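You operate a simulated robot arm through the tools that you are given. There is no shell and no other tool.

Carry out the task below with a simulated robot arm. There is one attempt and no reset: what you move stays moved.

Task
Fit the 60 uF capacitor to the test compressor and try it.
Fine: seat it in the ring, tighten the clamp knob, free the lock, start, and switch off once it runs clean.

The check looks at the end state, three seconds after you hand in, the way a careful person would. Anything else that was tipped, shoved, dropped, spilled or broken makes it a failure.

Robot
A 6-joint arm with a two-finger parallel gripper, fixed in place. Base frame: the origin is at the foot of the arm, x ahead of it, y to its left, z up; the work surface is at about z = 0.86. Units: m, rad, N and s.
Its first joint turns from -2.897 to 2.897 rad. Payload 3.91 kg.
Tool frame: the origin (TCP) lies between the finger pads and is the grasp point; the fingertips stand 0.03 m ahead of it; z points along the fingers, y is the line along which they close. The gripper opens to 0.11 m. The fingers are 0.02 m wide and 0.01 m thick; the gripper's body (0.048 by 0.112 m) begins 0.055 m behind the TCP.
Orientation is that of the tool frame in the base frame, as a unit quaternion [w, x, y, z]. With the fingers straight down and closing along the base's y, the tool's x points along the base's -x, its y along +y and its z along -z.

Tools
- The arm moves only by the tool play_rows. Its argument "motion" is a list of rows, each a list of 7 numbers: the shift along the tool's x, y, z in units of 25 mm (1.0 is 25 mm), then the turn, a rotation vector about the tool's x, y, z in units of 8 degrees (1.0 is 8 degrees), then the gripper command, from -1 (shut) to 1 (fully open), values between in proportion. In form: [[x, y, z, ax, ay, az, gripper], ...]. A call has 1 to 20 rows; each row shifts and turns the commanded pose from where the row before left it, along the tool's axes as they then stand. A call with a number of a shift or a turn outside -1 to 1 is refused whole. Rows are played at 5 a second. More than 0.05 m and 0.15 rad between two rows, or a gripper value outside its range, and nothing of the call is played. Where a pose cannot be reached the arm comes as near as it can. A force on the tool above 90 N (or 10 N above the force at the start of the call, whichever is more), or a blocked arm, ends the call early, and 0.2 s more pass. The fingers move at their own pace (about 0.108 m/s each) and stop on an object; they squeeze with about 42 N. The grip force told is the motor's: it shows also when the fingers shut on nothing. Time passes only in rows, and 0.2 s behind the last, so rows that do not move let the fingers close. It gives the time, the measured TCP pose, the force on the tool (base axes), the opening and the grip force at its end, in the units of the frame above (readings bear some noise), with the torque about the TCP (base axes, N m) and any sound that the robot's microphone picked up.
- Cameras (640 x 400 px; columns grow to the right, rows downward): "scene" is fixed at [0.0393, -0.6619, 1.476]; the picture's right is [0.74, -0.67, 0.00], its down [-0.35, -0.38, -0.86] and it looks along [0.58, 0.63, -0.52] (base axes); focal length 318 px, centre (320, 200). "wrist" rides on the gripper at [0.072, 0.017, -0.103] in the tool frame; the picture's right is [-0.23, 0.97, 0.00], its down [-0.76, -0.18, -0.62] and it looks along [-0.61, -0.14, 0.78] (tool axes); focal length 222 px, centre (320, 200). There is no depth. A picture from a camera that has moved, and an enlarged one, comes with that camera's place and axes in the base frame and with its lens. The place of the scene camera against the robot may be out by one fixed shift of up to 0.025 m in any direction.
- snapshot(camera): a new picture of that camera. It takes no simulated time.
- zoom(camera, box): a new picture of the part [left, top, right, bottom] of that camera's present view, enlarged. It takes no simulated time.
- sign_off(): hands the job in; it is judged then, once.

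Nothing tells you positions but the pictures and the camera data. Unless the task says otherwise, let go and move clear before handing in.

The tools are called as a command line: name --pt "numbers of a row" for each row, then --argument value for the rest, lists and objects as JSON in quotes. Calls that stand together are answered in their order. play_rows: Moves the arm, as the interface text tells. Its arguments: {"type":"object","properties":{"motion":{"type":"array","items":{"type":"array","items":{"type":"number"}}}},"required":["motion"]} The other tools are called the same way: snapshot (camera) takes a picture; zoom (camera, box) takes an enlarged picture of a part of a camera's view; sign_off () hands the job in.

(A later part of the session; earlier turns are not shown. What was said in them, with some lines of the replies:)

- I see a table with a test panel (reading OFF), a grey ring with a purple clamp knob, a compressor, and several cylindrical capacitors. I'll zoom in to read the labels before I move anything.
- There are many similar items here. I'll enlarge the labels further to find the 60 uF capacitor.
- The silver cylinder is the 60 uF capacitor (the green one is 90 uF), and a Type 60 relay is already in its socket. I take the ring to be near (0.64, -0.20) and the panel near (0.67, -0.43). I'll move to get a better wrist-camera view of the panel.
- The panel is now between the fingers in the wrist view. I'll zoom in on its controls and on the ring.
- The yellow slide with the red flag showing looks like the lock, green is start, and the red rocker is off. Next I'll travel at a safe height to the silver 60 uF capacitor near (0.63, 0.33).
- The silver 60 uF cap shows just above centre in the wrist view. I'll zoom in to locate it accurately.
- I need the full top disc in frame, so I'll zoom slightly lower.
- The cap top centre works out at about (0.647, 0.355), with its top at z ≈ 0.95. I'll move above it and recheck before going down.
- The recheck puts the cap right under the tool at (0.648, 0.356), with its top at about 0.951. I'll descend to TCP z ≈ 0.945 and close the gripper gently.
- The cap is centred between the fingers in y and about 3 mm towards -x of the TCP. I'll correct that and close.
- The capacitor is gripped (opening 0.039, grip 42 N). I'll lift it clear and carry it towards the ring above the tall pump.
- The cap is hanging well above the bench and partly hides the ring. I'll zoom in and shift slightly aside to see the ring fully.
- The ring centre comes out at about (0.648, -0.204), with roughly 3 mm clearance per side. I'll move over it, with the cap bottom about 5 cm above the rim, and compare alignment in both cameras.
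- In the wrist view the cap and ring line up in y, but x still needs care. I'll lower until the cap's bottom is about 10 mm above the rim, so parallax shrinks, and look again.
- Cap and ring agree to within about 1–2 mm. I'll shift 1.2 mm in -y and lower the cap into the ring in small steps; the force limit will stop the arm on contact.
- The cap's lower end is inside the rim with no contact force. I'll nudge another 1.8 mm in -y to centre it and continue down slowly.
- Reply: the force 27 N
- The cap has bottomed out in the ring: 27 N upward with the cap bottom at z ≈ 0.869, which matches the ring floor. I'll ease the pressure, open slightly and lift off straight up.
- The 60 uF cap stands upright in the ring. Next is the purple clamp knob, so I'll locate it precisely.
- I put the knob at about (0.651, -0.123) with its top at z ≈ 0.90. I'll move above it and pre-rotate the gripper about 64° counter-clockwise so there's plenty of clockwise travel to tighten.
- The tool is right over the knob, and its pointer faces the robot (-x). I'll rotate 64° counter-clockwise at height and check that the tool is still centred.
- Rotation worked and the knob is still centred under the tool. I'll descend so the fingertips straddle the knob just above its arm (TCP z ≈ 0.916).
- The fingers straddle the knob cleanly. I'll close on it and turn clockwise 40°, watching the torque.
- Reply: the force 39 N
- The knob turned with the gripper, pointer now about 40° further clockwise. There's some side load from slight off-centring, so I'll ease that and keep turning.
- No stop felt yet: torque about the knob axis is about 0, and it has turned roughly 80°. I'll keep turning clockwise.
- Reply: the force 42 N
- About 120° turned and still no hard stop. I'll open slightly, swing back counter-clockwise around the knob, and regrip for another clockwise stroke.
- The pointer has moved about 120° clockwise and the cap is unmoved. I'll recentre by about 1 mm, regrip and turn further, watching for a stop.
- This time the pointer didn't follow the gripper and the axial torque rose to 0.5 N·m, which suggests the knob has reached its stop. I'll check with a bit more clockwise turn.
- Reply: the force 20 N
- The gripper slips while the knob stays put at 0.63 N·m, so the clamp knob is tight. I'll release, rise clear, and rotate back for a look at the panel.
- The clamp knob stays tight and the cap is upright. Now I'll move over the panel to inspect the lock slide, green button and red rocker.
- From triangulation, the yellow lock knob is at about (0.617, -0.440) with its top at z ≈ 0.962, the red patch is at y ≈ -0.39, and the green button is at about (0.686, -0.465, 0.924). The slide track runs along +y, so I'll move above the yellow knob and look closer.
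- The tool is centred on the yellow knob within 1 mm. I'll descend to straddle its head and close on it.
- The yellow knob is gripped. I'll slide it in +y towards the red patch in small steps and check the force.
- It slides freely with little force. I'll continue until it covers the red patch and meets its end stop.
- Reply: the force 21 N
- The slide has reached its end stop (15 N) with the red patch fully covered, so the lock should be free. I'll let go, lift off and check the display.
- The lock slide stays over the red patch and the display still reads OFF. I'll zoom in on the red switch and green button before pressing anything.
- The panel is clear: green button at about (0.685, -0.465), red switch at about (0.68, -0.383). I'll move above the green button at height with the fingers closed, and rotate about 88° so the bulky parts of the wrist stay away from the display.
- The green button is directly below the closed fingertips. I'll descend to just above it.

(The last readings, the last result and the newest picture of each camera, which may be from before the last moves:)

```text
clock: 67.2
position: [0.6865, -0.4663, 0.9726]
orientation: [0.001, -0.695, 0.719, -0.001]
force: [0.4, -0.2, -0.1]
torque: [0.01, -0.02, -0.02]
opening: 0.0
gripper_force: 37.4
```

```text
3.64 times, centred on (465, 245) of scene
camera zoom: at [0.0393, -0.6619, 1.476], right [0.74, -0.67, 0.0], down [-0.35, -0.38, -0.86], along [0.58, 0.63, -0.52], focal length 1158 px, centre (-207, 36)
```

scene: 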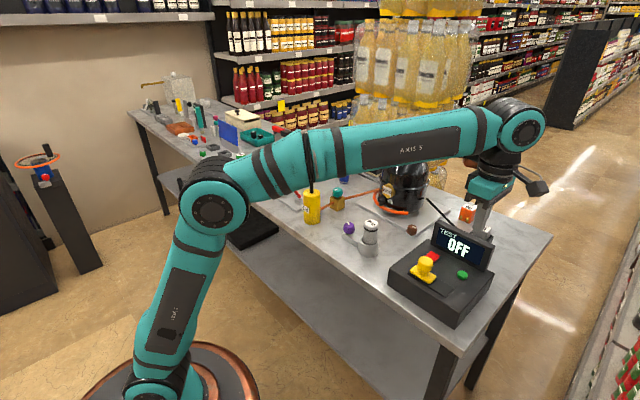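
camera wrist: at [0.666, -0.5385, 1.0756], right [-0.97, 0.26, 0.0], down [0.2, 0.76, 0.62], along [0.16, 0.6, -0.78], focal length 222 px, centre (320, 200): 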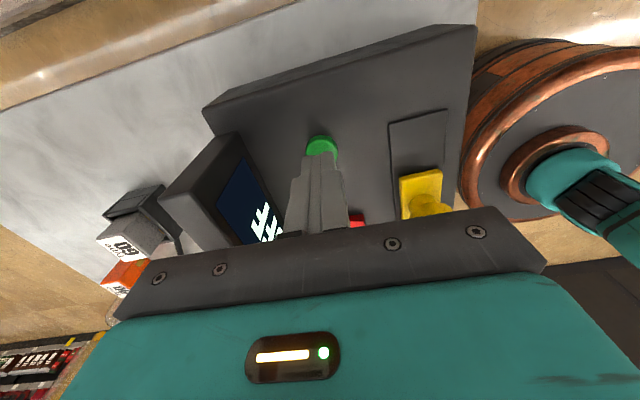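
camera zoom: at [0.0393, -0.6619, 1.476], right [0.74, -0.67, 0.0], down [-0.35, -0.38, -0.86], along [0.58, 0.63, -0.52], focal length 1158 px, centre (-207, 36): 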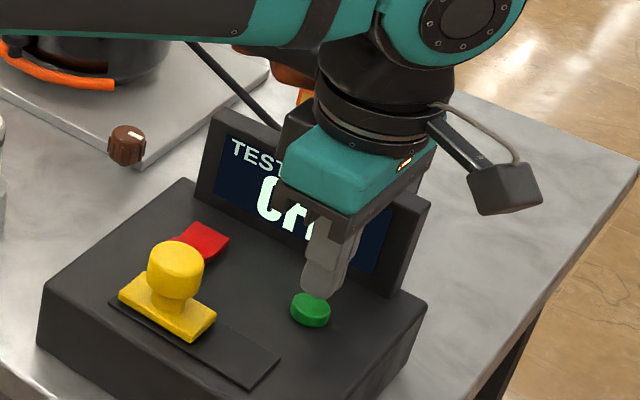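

The fingertips are just above the green button with nothing in contact. I'll press down in small steps.

play_rows --pt "0 0 0.3 0 0 0 -1" --pt "0 0 0.2 0 0 0 -1" --pt "0 0 0.15 0 0 0 -1" --pt "0 0 0.1 0 0 0 -1" --pt "0 0 0 0 0 0 -1"

zoom --camera "scene" --box '[410, 190, 520, 300]'

zoom --camera "wrist" --box '[180, 100, 420, 250]'

```text
clock: 68.4
position: [0.6868, -0.4652, 0.9545]
orientation: [0.0, -0.694, 0.72, 0.0]
force: [2.4, -2.0, 11.4]
torque: [-0.05, -0.09, 0.03]
opening: 0.0
gripper_force: 37.8
heard: click
```

```text
3.64 times, centred on (465, 245) of scene
camera zoom: at [0.0393, -0.6619, 1.476], right [0.74, -0.67, 0.0], down [-0.35, -0.38, -0.86], along [0.58, 0.63, -0.52], focal length 1158 px, centre (-207, 36)
```

zoom: 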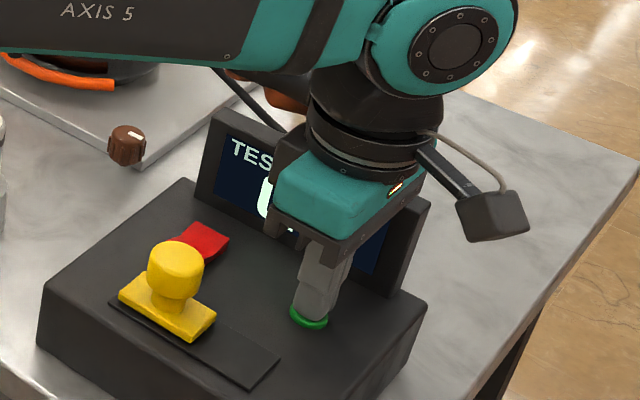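

```text
2.67 times, centred on (300, 175) of wrist
camera zoom: at [0.6663, -0.538, 1.0561], right [-0.97, 0.26, 0.0], down [0.2, 0.76, 0.62], along [0.16, 0.6, -0.78], focal length 592 px, centre (373, 267)
```

zoom: 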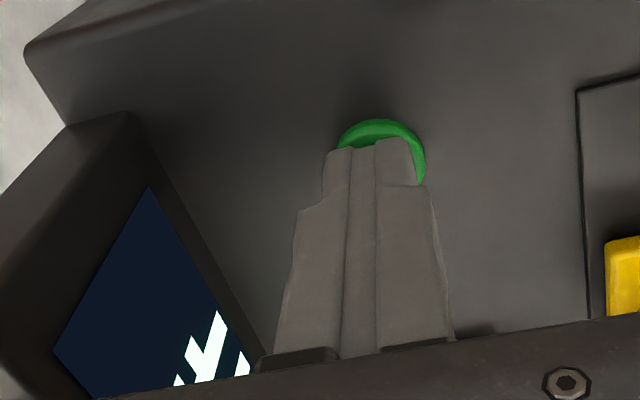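

I heard a click, so the start button was pressed. I'll lift off to read the display.

play_rows --pt "0 0 -0.5 0 0 0 -1" --pt "0 0 -1 0 0 0 -1" --pt "0 0 -1 0 0 0 -1" --pt "0 0 -1 0 0 0 -1" --pt "0 0 -0.5 0 0 0 -1"

snapshot --camera "scene"

zoom --camera "scene" --box '[385, 200, 513, 320]'

snapshot --camera "wrist"

```text
clock: 69.6
position: [0.6874, -0.4642, 1.0531]
orientation: [0.0, -0.695, 0.719, 0.0]
force: [-0.4, -0.2, -0.3]
torque: [0.01, 0.01, 0.0]
opening: 0.0
gripper_force: 37.8
```

```text
taken
```

scene: 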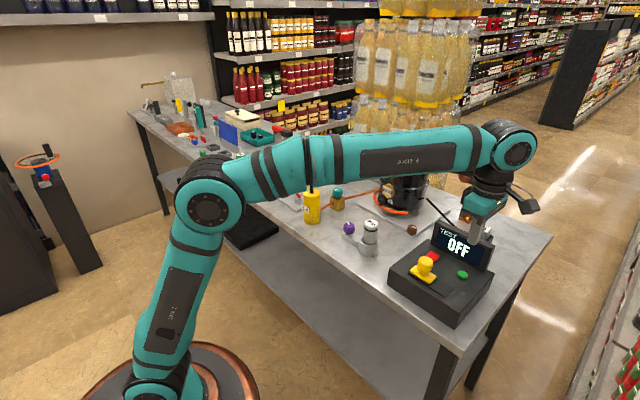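

```text
3.33 times, centred on (449, 260) of scene
camera zoom: at [0.0393, -0.6619, 1.476], right [0.74, -0.67, 0.0], down [-0.35, -0.38, -0.86], along [0.58, 0.63, -0.52], focal length 1062 px, centre (-110, 0)
```

zoom: 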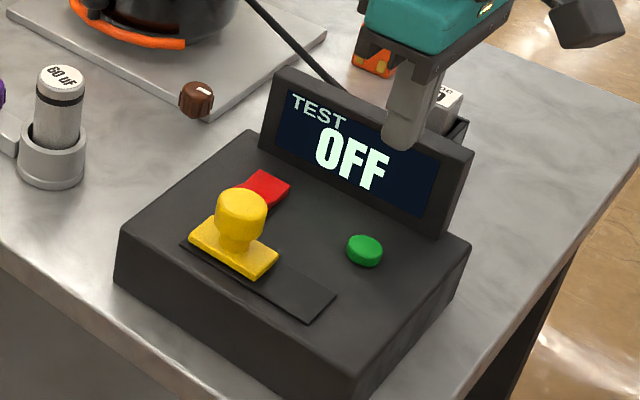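

```text
taken
camera wrist: at [0.6677, -0.5368, 1.1558], right [-0.97, 0.26, 0.0], down [0.2, 0.75, 0.62], along [0.16, 0.6, -0.78], focal length 222 px, centre (320, 200)
```

wrist: 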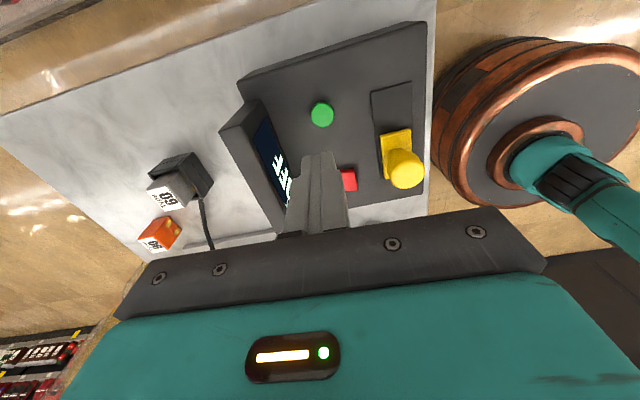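

I heard the click but the display still reads OFF. I'll wait a moment and look closely at the display, the red switch and the compressor before deciding.

play_rows --pt "0 0 0 0 0 0 -1" --pt "0 0 0 0 0 0 -1" --pt "0 0 0 0 0 0 -1" --pt "0 0 0 0 0 0 -1" --pt "0 0 0 0 0 0 -1"

zoom --camera "scene" --box '[405, 235, 501, 295]'

zoom --camera "wrist" --box '[230, 80, 440, 212]'

zoom --camera "scene" --box '[330, 160, 460, 260]'

```text
clock: 70.8
position: [0.6882, -0.4643, 1.054]
orientation: [0.001, -0.694, 0.72, -0.001]
force: [0.0, -0.7, 0.2]
torque: [0.04, -0.02, 0.01]
opening: 0.0002
gripper_force: 37.7
```

```text
6.67 times, centred on (453, 265) of scene
camera zoom: at [0.0393, -0.6619, 1.476], right [0.74, -0.67, 0.0], down [-0.35, -0.38, -0.86], along [0.58, 0.63, -0.52], focal length 2123 px, centre (-567, -233)
```

zoom: 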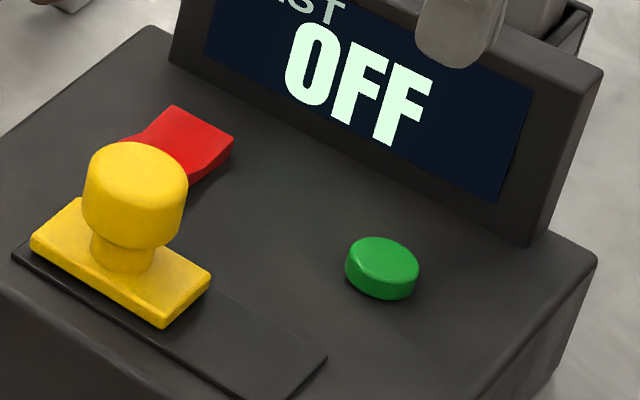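

```text
3.03 times, centred on (335, 146) of wrist
camera zoom: at [0.6677, -0.5368, 1.1557], right [-0.97, 0.26, 0.0], down [0.2, 0.76, 0.62], along [0.16, 0.6, -0.78], focal length 673 px, centre (274, 364)
```

zoom: 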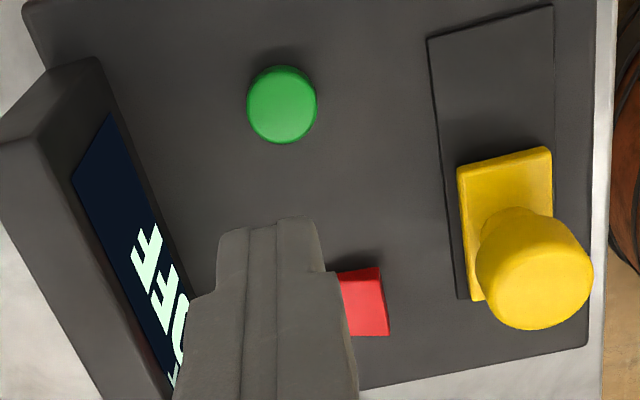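

```text
4.00 times, centred on (395, 210) of scene
camera zoom: at [0.0393, -0.6619, 1.476], right [0.74, -0.67, 0.0], down [-0.35, -0.38, -0.86], along [0.58, 0.63, -0.52], focal length 1274 px, centre (20, 160)
```

zoom: 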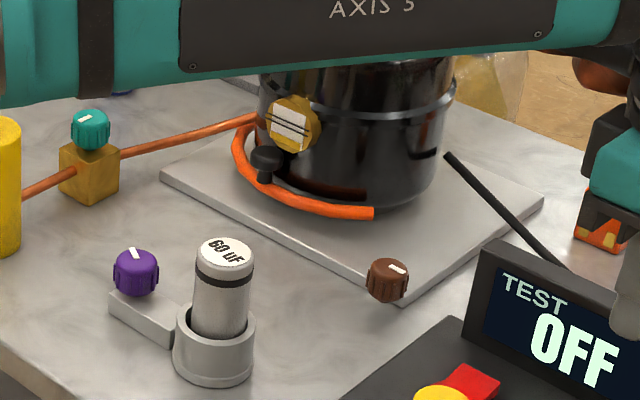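

The display still says OFF after the click. The red rocker may be the power switch, so I'll open the fingers to get a clear view of it.

play_rows --pt "0 0 0 0 0 0 1" --pt "0 0 0 0 0 0 1" --pt "0 0 0 0 0 0 1"

zoom --camera "wrist" --box '[300, 150, 380, 200]'

zoom --camera "wrist" --box '[220, 80, 440, 220]'

```text
clock: 71.6
position: [0.6864, -0.4636, 1.053]
orientation: [0.001, -0.694, 0.72, -0.002]
force: [-1.3, 0.5, 1.3]
torque: [0.02, 0.0, -0.01]
opening: 0.11
gripper_force: 0.2
```

```text
8.00 times, centred on (340, 175) of wrist
camera zoom: at [0.6677, -0.5368, 1.1557], right [-0.97, 0.26, 0.0], down [0.2, 0.76, 0.62], along [0.16, 0.6, -0.78], focal length 1777 px, centre (160, 400)
```

zoom: 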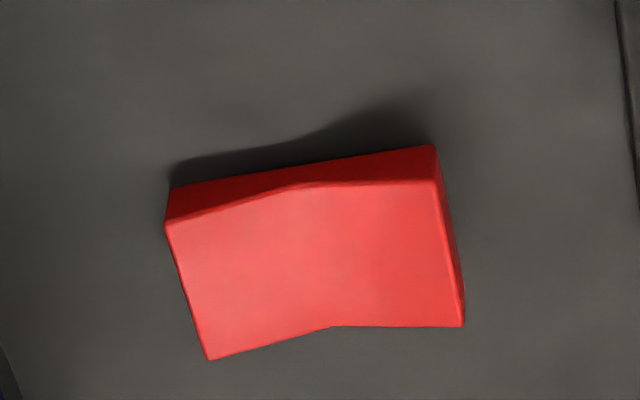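

```text
2.86 times, centred on (330, 150) of wrist
camera zoom: at [0.6677, -0.5368, 1.1557], right [-0.97, 0.26, 0.0], down [0.2, 0.76, 0.62], along [0.16, 0.6, -0.78], focal length 635 px, centre (291, 343)
```

zoom: 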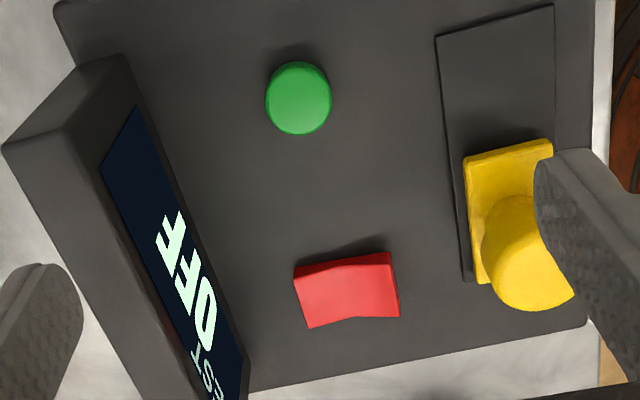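

The rocker is tilted: its +x end is down and its -x end is raised, so it's a two-position on/off switch that is currently off. I'll move over its raised (-x) end with closed fingers.

play_rows --pt "-0.84 0.22 0 0 0 0 -1" --pt "-0.84 0.22 0 0 0 0 -1" --pt "-0.84 0.22 0 0 0 0 -1" --pt "-0.81 0.21 0 0 0 0 -1" --pt "0 0 0 0 0 0 -1" --pt "0 0 0 0 0 0 -1"

snapshot --camera "wrist"

zoom --camera "wrist" --box '[260, 80, 380, 155]'

zoom --camera "scene" --box '[385, 190, 513, 310]'

```text
clock: 73.0
position: [0.6684, -0.3817, 1.054]
orientation: [0.001, -0.695, 0.719, -0.001]
force: [0.3, 0.0, -0.7]
torque: [0.0, 0.0, 0.0]
opening: 0.0
gripper_force: 38.0
```

```text
taken
camera wrist: at [0.6487, -0.454, 1.156], right [-0.97, 0.26, 0.0], down [0.2, 0.76, 0.62], along [0.16, 0.6, -0.78], focal length 222 px, centre (320, 200)
```

wrist: 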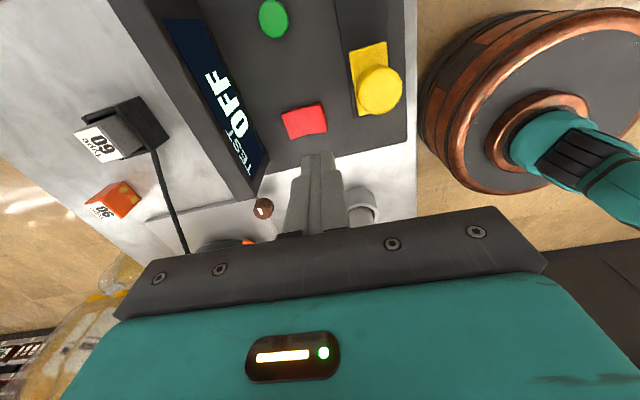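

```text
5.33 times, centred on (320, 118) of wrist
camera zoom: at [0.6487, -0.454, 1.156], right [-0.97, 0.26, 0.0], down [0.2, 0.76, 0.62], along [0.16, 0.6, -0.78], focal length 1185 px, centre (320, 640)
```

zoom: 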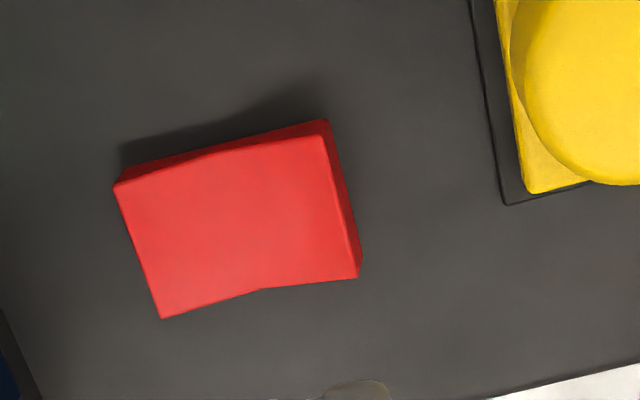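

```text
3.33 times, centred on (449, 250) of scene
camera zoom: at [0.0393, -0.6619, 1.476], right [0.74, -0.67, 0.0], down [-0.35, -0.38, -0.86], along [0.58, 0.63, -0.52], focal length 1062 px, centre (-110, 33)
```

zoom: 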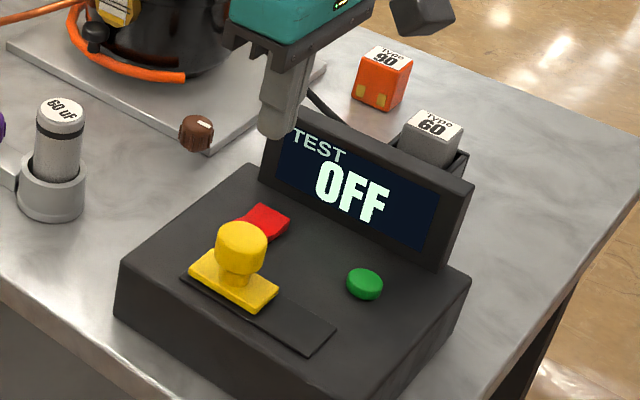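

The fingertips are right over the rocker's raised end. I'll descend close to it, then press in small steps.

play_rows --pt "0 0 1 0 0 0 -1" --pt "0 0 1 0 0 0 -1" --pt "0 0 1 0 0 0 -1" --pt "0 0 0.2 0 0 0 -1" --pt "0 0 0.2 0 0 0 -1" --pt "0 0 0.15 0 0 0 -1" --pt "0 0 0.15 0 0 0 -1" --pt "0 0 0 0 0 0 -1"

zoom --camera "scene" --box '[385, 190, 513, 310]'

snapshot --camera "wrist"

```text
clock: 74.8
position: [0.668, -0.3835, 0.9603]
orientation: [0.001, -0.695, 0.719, -0.001]
force: [0.2, -0.8, 0.6]
torque: [0.04, 0.01, -0.04]
opening: 0.0
gripper_force: 37.4
```

```text
3.33 times, centred on (449, 250) of scene
camera zoom: at [0.0393, -0.6619, 1.476], right [0.74, -0.67, 0.0], down [-0.35, -0.38, -0.86], along [0.58, 0.63, -0.52], focal length 1062 px, centre (-110, 33)
```

zoom: 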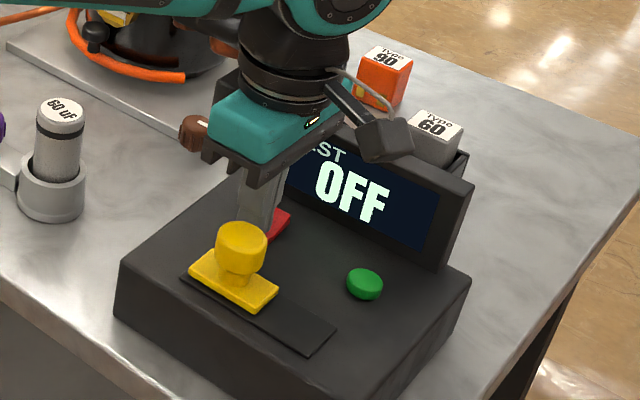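

```text
taken
camera wrist: at [0.6482, -0.4548, 1.0622], right [-0.97, 0.26, 0.0], down [0.2, 0.76, 0.62], along [0.16, 0.6, -0.78], focal length 222 px, centre (320, 200)
```

wrist: 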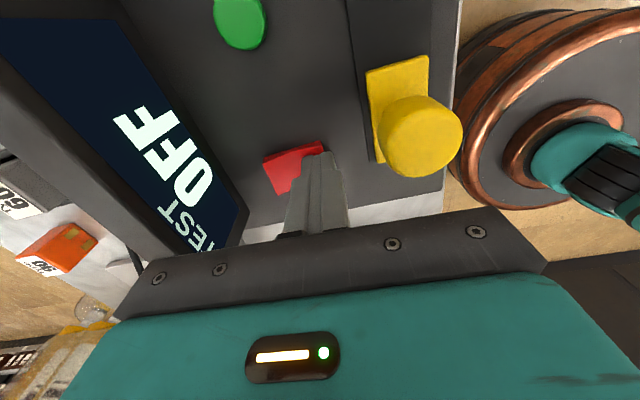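

No contact yet with the tips at about 0.930. I'll continue in 2–3 mm steps.

play_rows --pt "0 0 0.12 0 0 0 -1" --pt "0 0 0.12 0 0 0 -1" --pt "0 0 0.1 0 0 0 -1" --pt "0 0 0 0 0 0 -1"

zoom --camera "scene" --box '[385, 190, 513, 310]'

zoom --camera "wrist" --box '[220, 100, 400, 212]'

```text
clock: 75.8
position: [0.6676, -0.3819, 0.9598]
orientation: [0.002, -0.695, 0.719, -0.007]
force: [-2.8, 3.6, 16.8]
torque: [0.24, -0.02, 0.06]
opening: 0.0001
gripper_force: 37.6
stopped in row 4: the force on the tool passed its limit at 93 N (the readings are from after the stop); the commanded pose is now the measured one
```

```text
3.33 times, centred on (449, 250) of scene
camera zoom: at [0.0393, -0.6619, 1.476], right [0.74, -0.67, 0.0], down [-0.35, -0.38, -0.86], along [0.58, 0.63, -0.52], focal length 1062 px, centre (-110, 33)
```

zoom: 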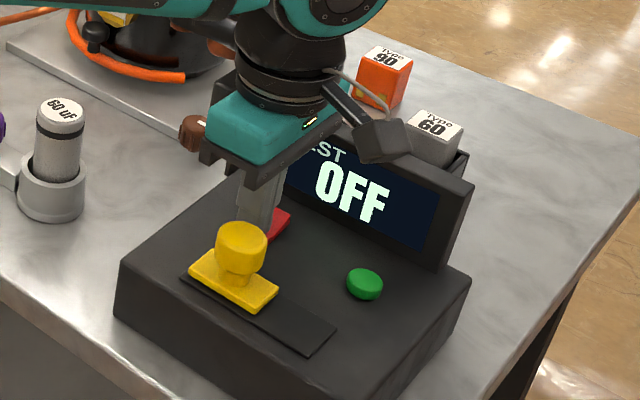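

```text
3.56 times, centred on (310, 156) of wrist
camera zoom: at [0.6466, -0.4538, 1.062], right [-0.97, 0.26, -0.01], down [0.2, 0.76, 0.62], along [0.17, 0.6, -0.78], focal length 790 px, centre (356, 356)
```

zoom: 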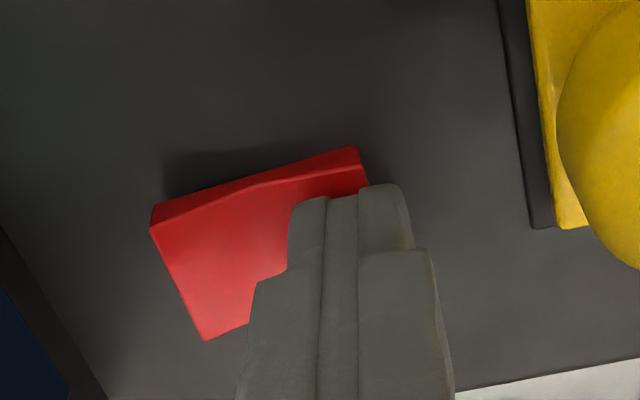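

That end was already at its stop: looking again, the picture is inverted in height, so the -x end is the pressed one and the +x end, near the display, is raised. Nothing moved, so I'll lift and shift over the +x end.

play_rows --pt "0 0 -0.5 0 0 0 -1" --pt "0 0 -1 0 0 0 -1" --pt "0 0 -1 0 0 0 -1" --pt "0 -0.6 0 0 0 0 -1" --pt "0 -0.6 0 0 0 0 -1" --pt "0 0 0 0 0 0 -1" --pt "0 0 0 0 0 0 -1"

snapshot --camera "wrist"

zoom --camera "wrist" --box '[280, 80, 400, 155]'

zoom --camera "scene" --box '[385, 190, 513, 310]'

```text
clock: 77.3
position: [0.6975, -0.3826, 1.0205]
orientation: [0.002, -0.695, 0.719, -0.005]
force: [0.4, 0.4, 0.8]
torque: [0.03, -0.03, 0.0]
opening: 0.0001
gripper_force: 37.4
```

```text
taken
camera wrist: at [0.6768, -0.4549, 1.1223], right [-0.97, 0.26, -0.01], down [0.2, 0.76, 0.62], along [0.17, 0.6, -0.78], focal length 222 px, centre (320, 200)
```

wrist: 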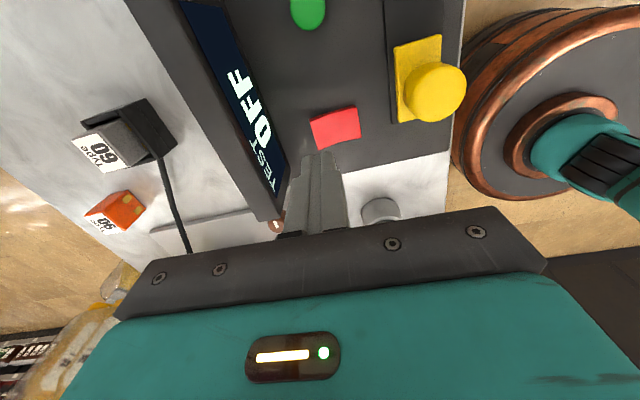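

```text
5.33 times, centred on (340, 118) of wrist
camera zoom: at [0.6768, -0.4549, 1.1223], right [-0.97, 0.26, -0.01], down [0.2, 0.76, 0.62], along [0.17, 0.6, -0.78], focal length 1185 px, centre (213, 640)
```

zoom: 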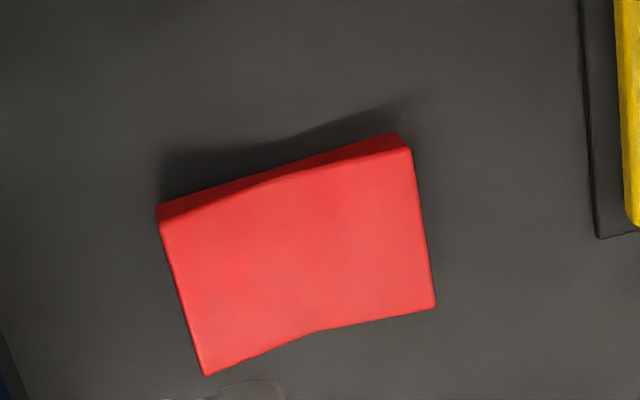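

```text
3.33 times, centred on (449, 250) of scene
camera zoom: at [0.0393, -0.6619, 1.476], right [0.74, -0.67, 0.0], down [-0.35, -0.38, -0.86], along [0.58, 0.63, -0.52], focal length 1062 px, centre (-110, 33)
```

zoom: 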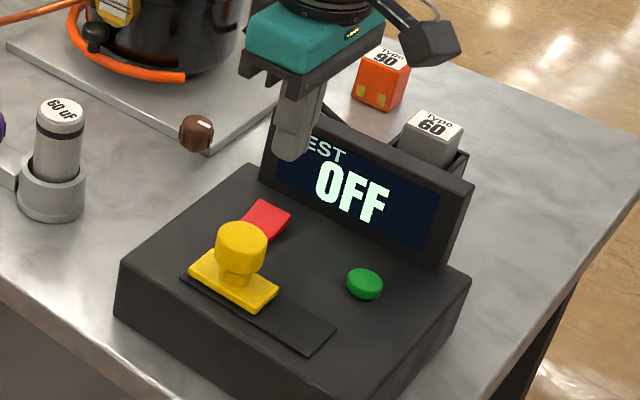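

Comparing edge slopes, that press did flip the rocker: its -x half is now flush and its +x half is raised. With the rocker now switched over, I'll go back to the green button and press start again.

play_rows --pt "0.84 0.09 0 0 0 0 -1" --pt "0.84 0.09 0 0 0 0 -1" --pt "0.83 0.09 0 0 0 0 -1" --pt "0.82 0.09 0 0 0 0 -1" --pt "0 0 0 0 0 0 -1" --pt "0 0 0 0 0 0 -1"

snapshot --camera "wrist"

zoom --camera "scene" --box '[385, 190, 513, 310]'

```text
clock: 78.8
position: [0.6862, -0.4673, 1.0208]
orientation: [0.003, -0.695, 0.719, -0.005]
force: [0.1, 0.3, 0.5]
torque: [-0.01, 0.0, 0.01]
opening: 0.0003
gripper_force: 37.8
```

```text
taken
camera wrist: at [0.665, -0.5402, 1.1229], right [-0.97, 0.26, -0.01], down [0.2, 0.76, 0.62], along [0.17, 0.6, -0.78], focal length 222 px, centre (320, 200)
```

wrist: 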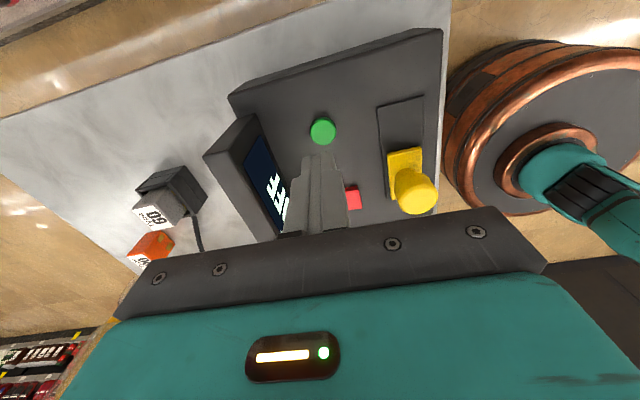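

```text
3.33 times, centred on (449, 250) of scene
camera zoom: at [0.0393, -0.6619, 1.476], right [0.74, -0.67, 0.0], down [-0.35, -0.38, -0.86], along [0.58, 0.63, -0.52], focal length 1062 px, centre (-110, 33)
```

zoom: 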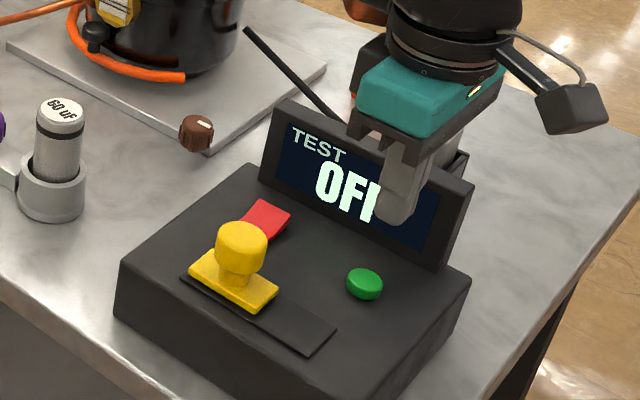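

The fingertips are over the green button again. I'll press it, then lift off to read the display.

play_rows --pt "0 0 1 0 0 0 -1" --pt "0 0 1 0 0 0 -1" --pt "0 0 0.3 0 0 0 -1" --pt "0 0 0.2 0 0 0 -1" --pt "0 0 0.15 0 0 0 -1" --pt "0 0 0 0 0 0 -1"

zoom --camera "wrist" --box '[180, 90, 420, 240]'

zoom --camera "scene" --box '[385, 190, 513, 310]'

```text
clock: 80.2
position: [0.6862, -0.4681, 0.9564]
orientation: [0.002, -0.695, 0.719, -0.006]
force: [1.0, -2.1, 8.0]
torque: [-0.06, -0.02, -0.02]
opening: 0.0
gripper_force: 37.1
heard: click
```

```text
2.67 times, centred on (300, 165) of wrist
camera zoom: at [0.6653, -0.5394, 1.0575], right [-0.97, 0.26, -0.01], down [0.2, 0.76, 0.62], along [0.17, 0.6, -0.78], focal length 592 px, centre (373, 293)
```

zoom: 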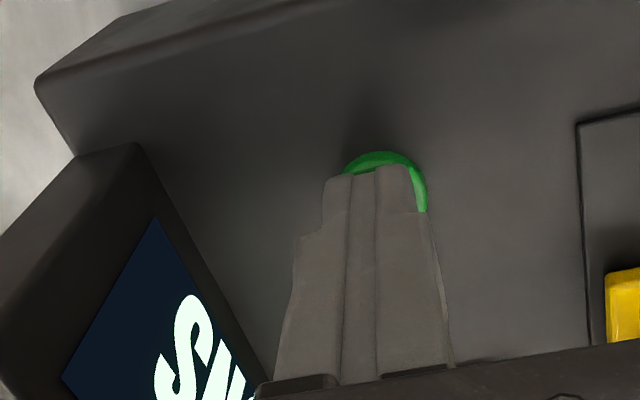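

```text
3.33 times, centred on (449, 250) of scene
camera zoom: at [0.0393, -0.6619, 1.476], right [0.74, -0.67, 0.0], down [-0.35, -0.38, -0.86], along [0.58, 0.63, -0.52], focal length 1062 px, centre (-110, 33)
```

zoom: 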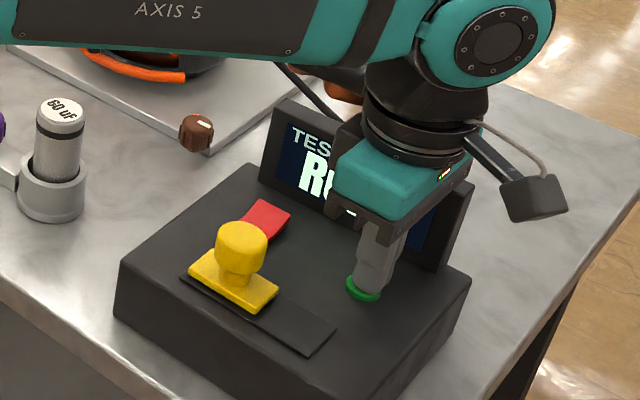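

The display changed and now starts with "R" and ends with "S", so it's running. I'll lift off to read it.

play_rows --pt "0 0 -0.5 0 0 0 -1" --pt "0 0 -1 0 0 0 -1" --pt "0 0 -1 0 0 0 -1" --pt "0 0 -1 0 0 0 -1" --pt "0 0 0 0 0 0 -1"

snapshot --camera "scene"

zoom --camera "scene" --box '[385, 190, 513, 310]'

```text
clock: 81.3
position: [0.6846, -0.4655, 1.043]
orientation: [0.001, -0.695, 0.719, -0.006]
force: [0.2, -0.2, -0.2]
torque: [0.0, -0.03, 0.0]
opening: 0.0003
gripper_force: 37.9
```

```text
taken
```

scene: 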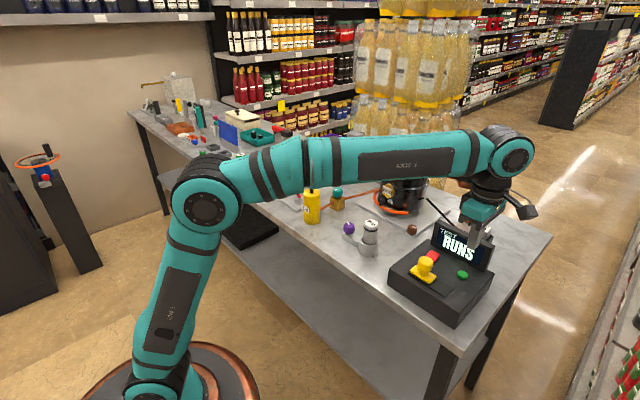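

```text
3.33 times, centred on (449, 250) of scene
camera zoom: at [0.0393, -0.6619, 1.476], right [0.74, -0.67, 0.0], down [-0.35, -0.38, -0.86], along [0.58, 0.63, -0.52], focal length 1062 px, centre (-110, 33)
```

zoom: 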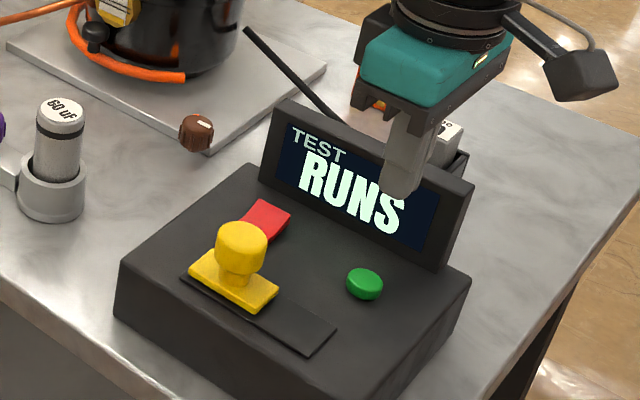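

The display reads "RUNS". I'll let it run a few seconds and check for sounds or a change on the display to confirm it runs clean.

play_rows --pt "0 0 -0.5 0 0 0 -1" --pt "0 0 0 0 0 0 -1" --pt "0 0 0 0 0 0 -1" --pt "0 0 0 0 0 0 -1" --pt "0 0 0 0 0 0 -1" --pt "0 0 0 0 0 0 -1" --pt "0 0 0 0 0 0 -1" --pt "0 0 0 0 0 0 -1" --pt "0 0 0 0 0 0 -1" --pt "0 0 0 0 0 0 -1" --pt "0 0 0 0 0 0 -1" --pt "0 0 0 0 0 0 -1"

zoom --camera "scene" --box '[385, 190, 513, 310]'

zoom --camera "scene" --box '[320, 160, 460, 260]'

```text
clock: 84.0
position: [0.6855, -0.4661, 1.0542]
orientation: [0.002, -0.694, 0.72, -0.005]
force: [-1.2, -0.1, -0.1]
torque: [-0.03, -0.01, 0.01]
opening: 0.0
gripper_force: 37.6
```

```text
3.33 times, centred on (449, 250) of scene
camera zoom: at [0.0393, -0.6619, 1.476], right [0.74, -0.67, 0.0], down [-0.35, -0.38, -0.86], along [0.58, 0.63, -0.52], focal length 1062 px, centre (-110, 33)
```

zoom: 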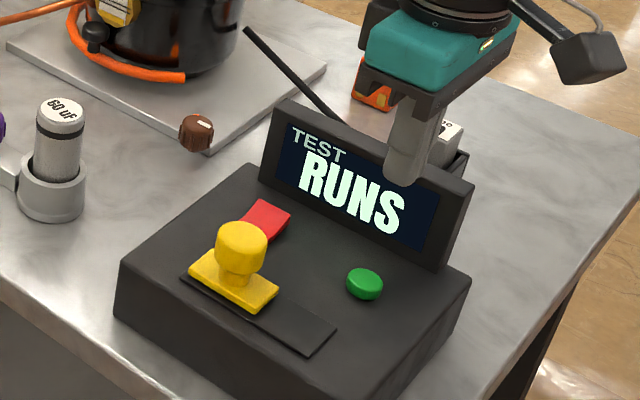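

```text
4.00 times, centred on (390, 210) of scene
camera zoom: at [0.0393, -0.6619, 1.476], right [0.74, -0.67, 0.0], down [-0.35, -0.38, -0.86], along [0.58, 0.63, -0.52], focal length 1274 px, centre (40, 160)
```

zoom: 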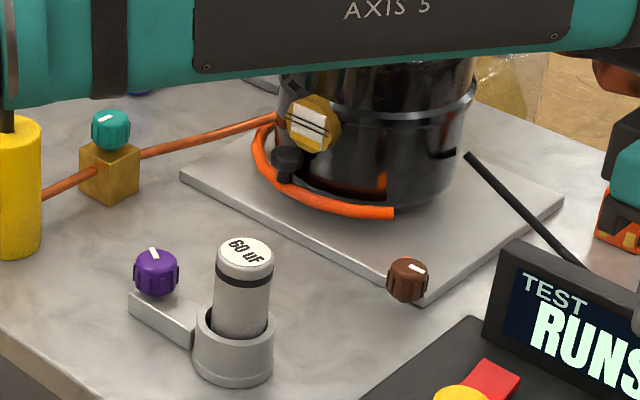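

It has read RUNS steadily for about 4 s with no noise picked up, so it's running clean. Next I'll switch off by pressing the rocker's raised (+x) end, starting by moving above it.

play_rows --pt "-0.86 -0.11 0 0 0 0 -1" --pt "-0.86 -0.11 0 0 0 0 -1" --pt "-0.85 -0.1 0 0 0 0 -1" --pt "-0.85 -0.1 0 0 0 0 -1" --pt "0 0 0 0 0 0 -1" --pt "0 0 0 0 0 0 -1"

zoom --camera "wrist" --box '[260, 70, 420, 170]'

zoom --camera "scene" --box '[385, 190, 513, 310]'

```text
clock: 85.3
position: [0.6997, -0.3814, 1.0558]
orientation: [0.002, -0.695, 0.719, -0.006]
force: [-0.3, 0.2, -0.4]
torque: [-0.02, 0.05, 0.0]
opening: 0.0
gripper_force: 37.6
```

```text
4.00 times, centred on (340, 120) of wrist
camera zoom: at [0.6793, -0.4532, 1.157], right [-0.97, 0.26, -0.01], down [0.2, 0.76, 0.62], along [0.17, 0.6, -0.78], focal length 888 px, centre (240, 520)
```

zoom: 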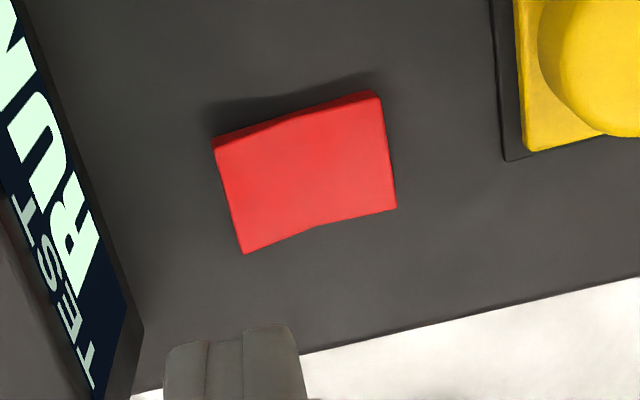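

```text
3.33 times, centred on (449, 250) of scene
camera zoom: at [0.0393, -0.6619, 1.476], right [0.74, -0.67, 0.0], down [-0.35, -0.38, -0.86], along [0.58, 0.63, -0.52], focal length 1062 px, centre (-110, 33)
```

zoom: 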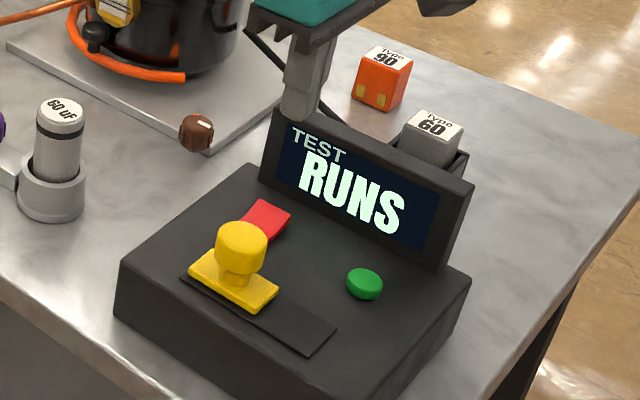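

The tips are over the rocker's +x end and the display still reads RUNS. I'll go down to just above it, then press in 2 mm steps.

play_rows --pt "0 0 1 0 0 0 -1" --pt "0 0 1 0 0 0 -1" --pt "0 0 1 0 0 0 -1" --pt "0 0 0.3 0 0 0 -1" --pt "0 0 0.12 0 0 0 -1" --pt "0 0 0.1 0 0 0 -1" --pt "0 0 0.1 0 0 0 -1" --pt "0 0 0 0 0 0 -1"

zoom --camera "wrist" --box '[240, 90, 420, 202]'

zoom --camera "scene" --box '[385, 190, 513, 310]'

```text
clock: 87.2
position: [0.6984, -0.3814, 0.9647]
orientation: [0.002, -0.695, 0.719, -0.006]
force: [-0.3, -0.6, -0.6]
torque: [0.0, 0.0, -0.01]
opening: 0.0
gripper_force: 37.2
```

```text
3.56 times, centred on (330, 146) of wrist
camera zoom: at [0.6786, -0.4538, 1.0671], right [-0.97, 0.26, -0.01], down [0.2, 0.76, 0.62], along [0.17, 0.6, -0.78], focal length 790 px, centre (284, 392)
```

zoom: 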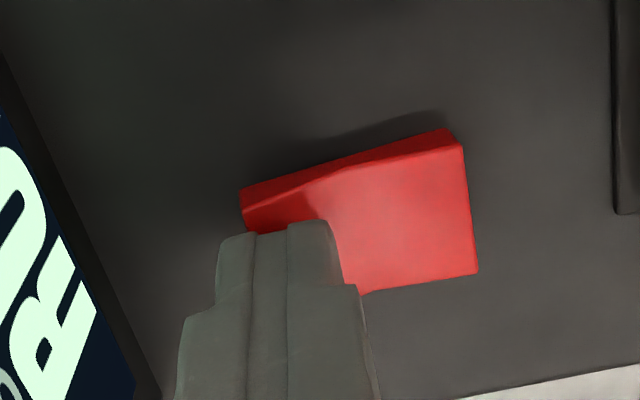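

```text
3.33 times, centred on (449, 250) of scene
camera zoom: at [0.0393, -0.6619, 1.476], right [0.74, -0.67, 0.0], down [-0.35, -0.38, -0.86], along [0.58, 0.63, -0.52], focal length 1062 px, centre (-110, 33)
```

zoom: 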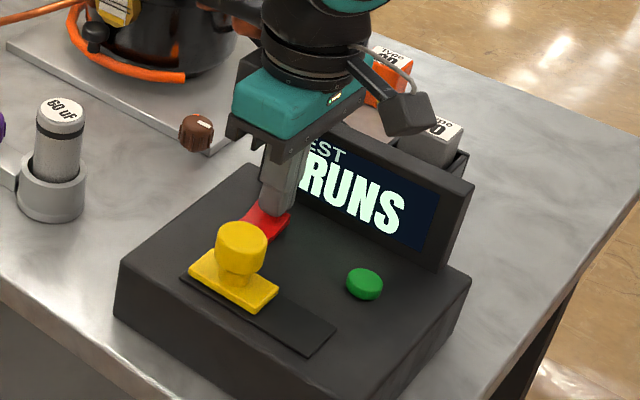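

No contact yet (tips at about 0.935) and it still reads RUNS. I'll carry on pressing in 1.5–2 mm steps.

play_rows --pt "0 0 0.07 0 0 0 -1" --pt "0 0 0.07 0 0 0 -1" --pt "0 0 0.06 0 0 0 -1" --pt "0 0 0 0 0 0 -1"

zoom --camera "wrist" --box '[240, 90, 420, 202]'

zoom --camera "scene" --box '[385, 190, 513, 310]'

```text
clock: 88.2
position: [0.6986, -0.3819, 0.9612]
orientation: [0.002, -0.695, 0.719, -0.006]
force: [-0.1, -0.1, 10.1]
torque: [-0.03, 0.07, 0.02]
opening: 0.0001
gripper_force: 37.7
```

```text
3.56 times, centred on (330, 146) of wrist
camera zoom: at [0.6791, -0.4529, 1.0624], right [-0.97, 0.26, -0.01], down [0.2, 0.76, 0.62], along [0.17, 0.6, -0.78], focal length 790 px, centre (284, 392)
```

zoom: 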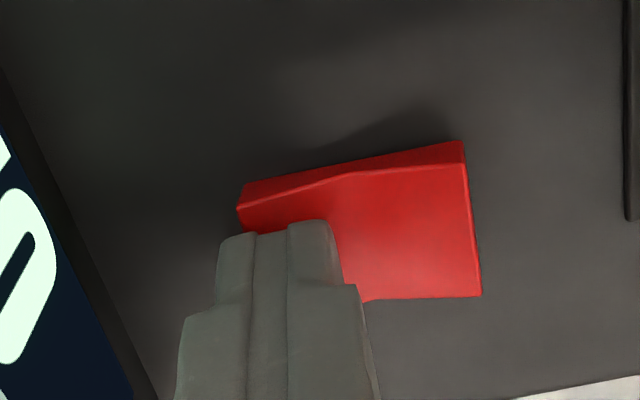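

```text
3.33 times, centred on (449, 250) of scene
camera zoom: at [0.0393, -0.6619, 1.476], right [0.74, -0.67, 0.0], down [-0.35, -0.38, -0.86], along [0.58, 0.63, -0.52], focal length 1062 px, centre (-110, 33)
```

zoom: 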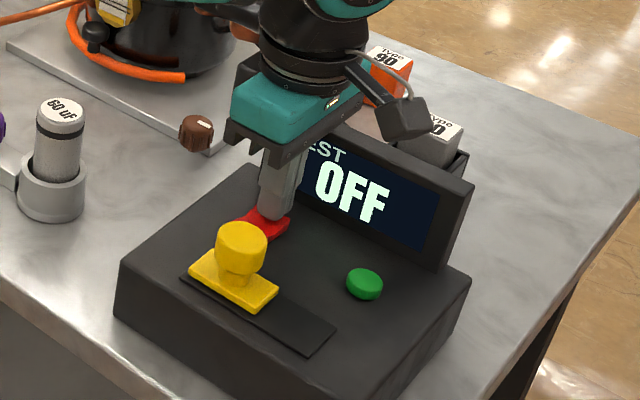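

The rocker tipped back and the display reads OFF. I'll press about 1 mm more to make sure it's latched, then lift straight up.

play_rows --pt "0 0 0.04 0 0 0 -1" --pt "0 0 0 0 0 0 -1" --pt "0 0 -0.4 0 0 0 -1" --pt "0 0 -1 0 0 0 -1" --pt "0 0 -1 0 0 0 -1" --pt "0 0 -1 0 0 0 -1" --pt "0 0 -1 0 0 0 -1" --pt "0 0 -1 0 0 0 -1" --pt "0 0 -1 0 0 0 -1" --pt "0 0 0 0 0 0 -1"

snapshot --camera "scene"

zoom --camera "scene" --box '[385, 190, 513, 310]'

zoom --camera "wrist" --box '[260, 40, 420, 140]'

```text
clock: 90.3
position: [0.6973, -0.3806, 1.1215]
orientation: [0.001, -0.695, 0.719, -0.006]
force: [0.8, -0.2, 0.2]
torque: [-0.02, 0.02, -0.02]
opening: 0.0
gripper_force: 37.8
```

```text
taken
```

scene: 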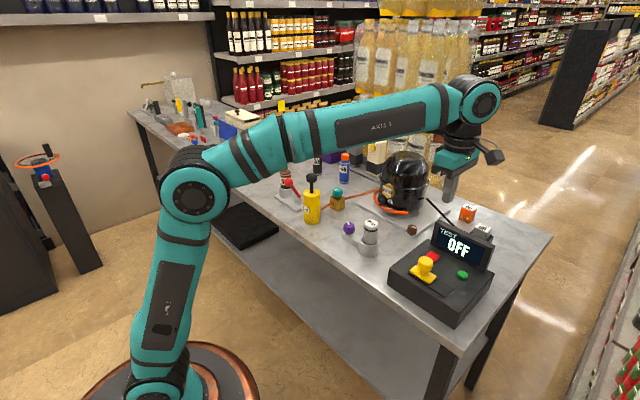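

```text
3.33 times, centred on (449, 250) of scene
camera zoom: at [0.0393, -0.6619, 1.476], right [0.74, -0.67, 0.0], down [-0.35, -0.38, -0.86], along [0.58, 0.63, -0.52], focal length 1062 px, centre (-110, 33)
```

zoom: 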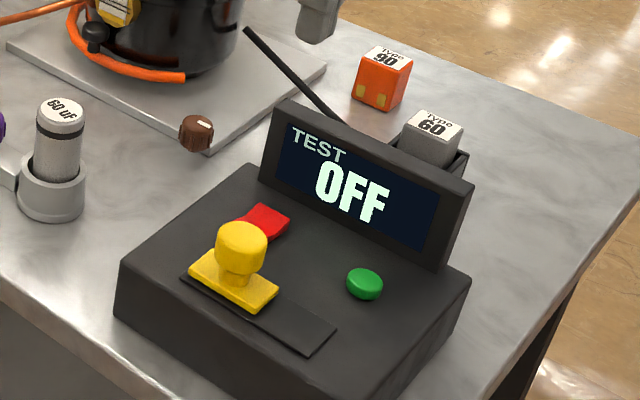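

```text
4.00 times, centred on (340, 90) of wrist
camera zoom: at [0.6764, -0.4526, 1.2235], right [-0.97, 0.26, -0.01], down [0.2, 0.76, 0.62], along [0.17, 0.6, -0.78], focal length 888 px, centre (240, 640)
```

zoom: 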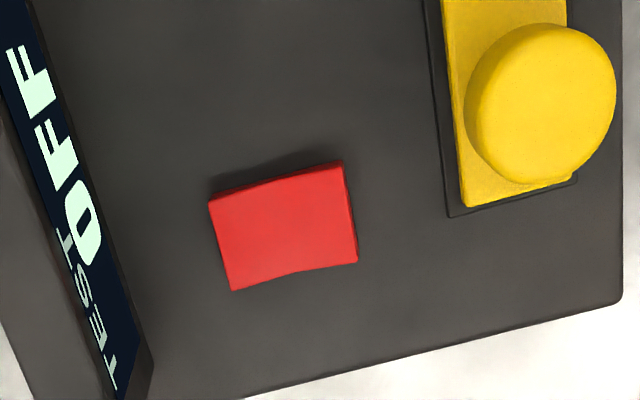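

The switch is latched off: the display reads OFF and the rocker is back in its original position. I'll retreat upwards and make a last check of the cap, knob and surrounding items.

play_rows --pt "0 0 -1 0 0 0 -0.5" --pt "0 0 -1 0 0 0 0" --pt "0 0 -1 0 0 0 0" --pt "0 0 0 0 0 0 0" --pt "0 0 0 0 0 0 0" --pt "0 0 0 0 0 0 0"

zoom --camera "scene" --box '[320, 190, 500, 310]'

zoom --camera "scene" --box '[220, 140, 400, 250]'

snapshot --camera "wrist"

```text
clock: 91.8
position: [0.6958, -0.3793, 1.1933]
orientation: [0.002, -0.695, 0.719, -0.006]
force: [-0.1, 0.3, 0.5]
torque: [-0.01, -0.01, -0.01]
opening: 0.0551
gripper_force: 0.1
```

```text
3.33 times, centred on (410, 250) of scene
camera zoom: at [0.0393, -0.6619, 1.476], right [0.74, -0.67, 0.0], down [-0.35, -0.38, -0.86], along [0.58, 0.63, -0.52], focal length 1062 px, centre (20, 33)
```

zoom: 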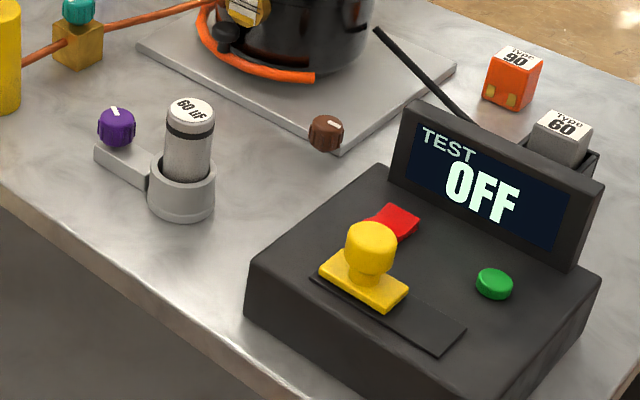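

```text
3.56 times, centred on (310, 195) of scene
camera zoom: at [0.0393, -0.6619, 1.476], right [0.74, -0.67, 0.0], down [-0.35, -0.38, -0.86], along [0.58, 0.63, -0.52], focal length 1132 px, centre (356, 218)
```

zoom: 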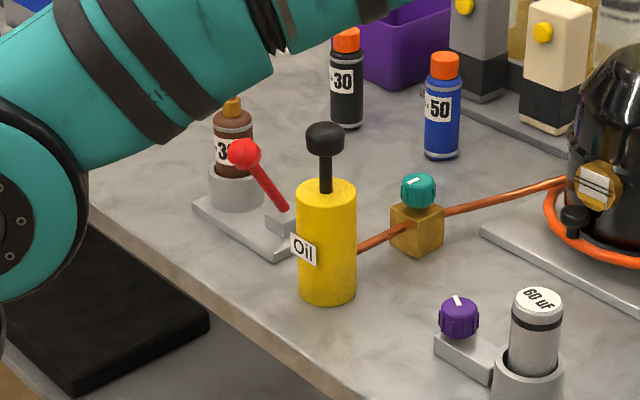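

```text
taken
camera wrist: at [0.6748, -0.4501, 1.2959], right [-0.97, 0.26, -0.01], down [0.2, 0.76, 0.62], along [0.17, 0.6, -0.78], focal length 222 px, centre (320, 200)
```

wrist: 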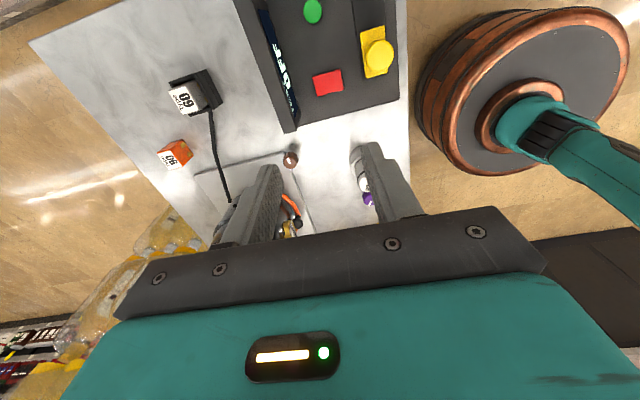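

The 60 uF cap is upright in the ring with the clamp knob tight, and the lock is free. The test showed RUNS and the display now reads OFF. Everything else is where it was and the arm is clear, so I'm handing in.

sign_off

```text
The job is handed in.
```

The 60 uF capacitor is fitted and the test compressor ran on it. I've switched it off and handed the job in.

- **Fitting:** The capacitor stands upright on the floor of the ring. I turned the clamp knob clockwise about 120°, until the gripper slipped and the knob would go no further.
- **Test:** I slid the yellow lock over the red patch to free it. My first press on the green button did nothing because the red power rocker was still off. With the rocker on, a second press started the compressor. The display read RUNS for about 6 seconds until I switched it off, and the microphone picked up no noise while it ran. I took that as running clean, since the display never showed anything more specific.
- **Switching off:** I put the rocker back to its original side, and the display reads OFF.
- **Hard press:** When I first switched the rocker on, the force reached 93 N and the arm stopped itself. The rocker worked normally afterwards.

I saw nothing else moved or disturbed, and the arm is clear of the bench. I left the lock in its freed position.
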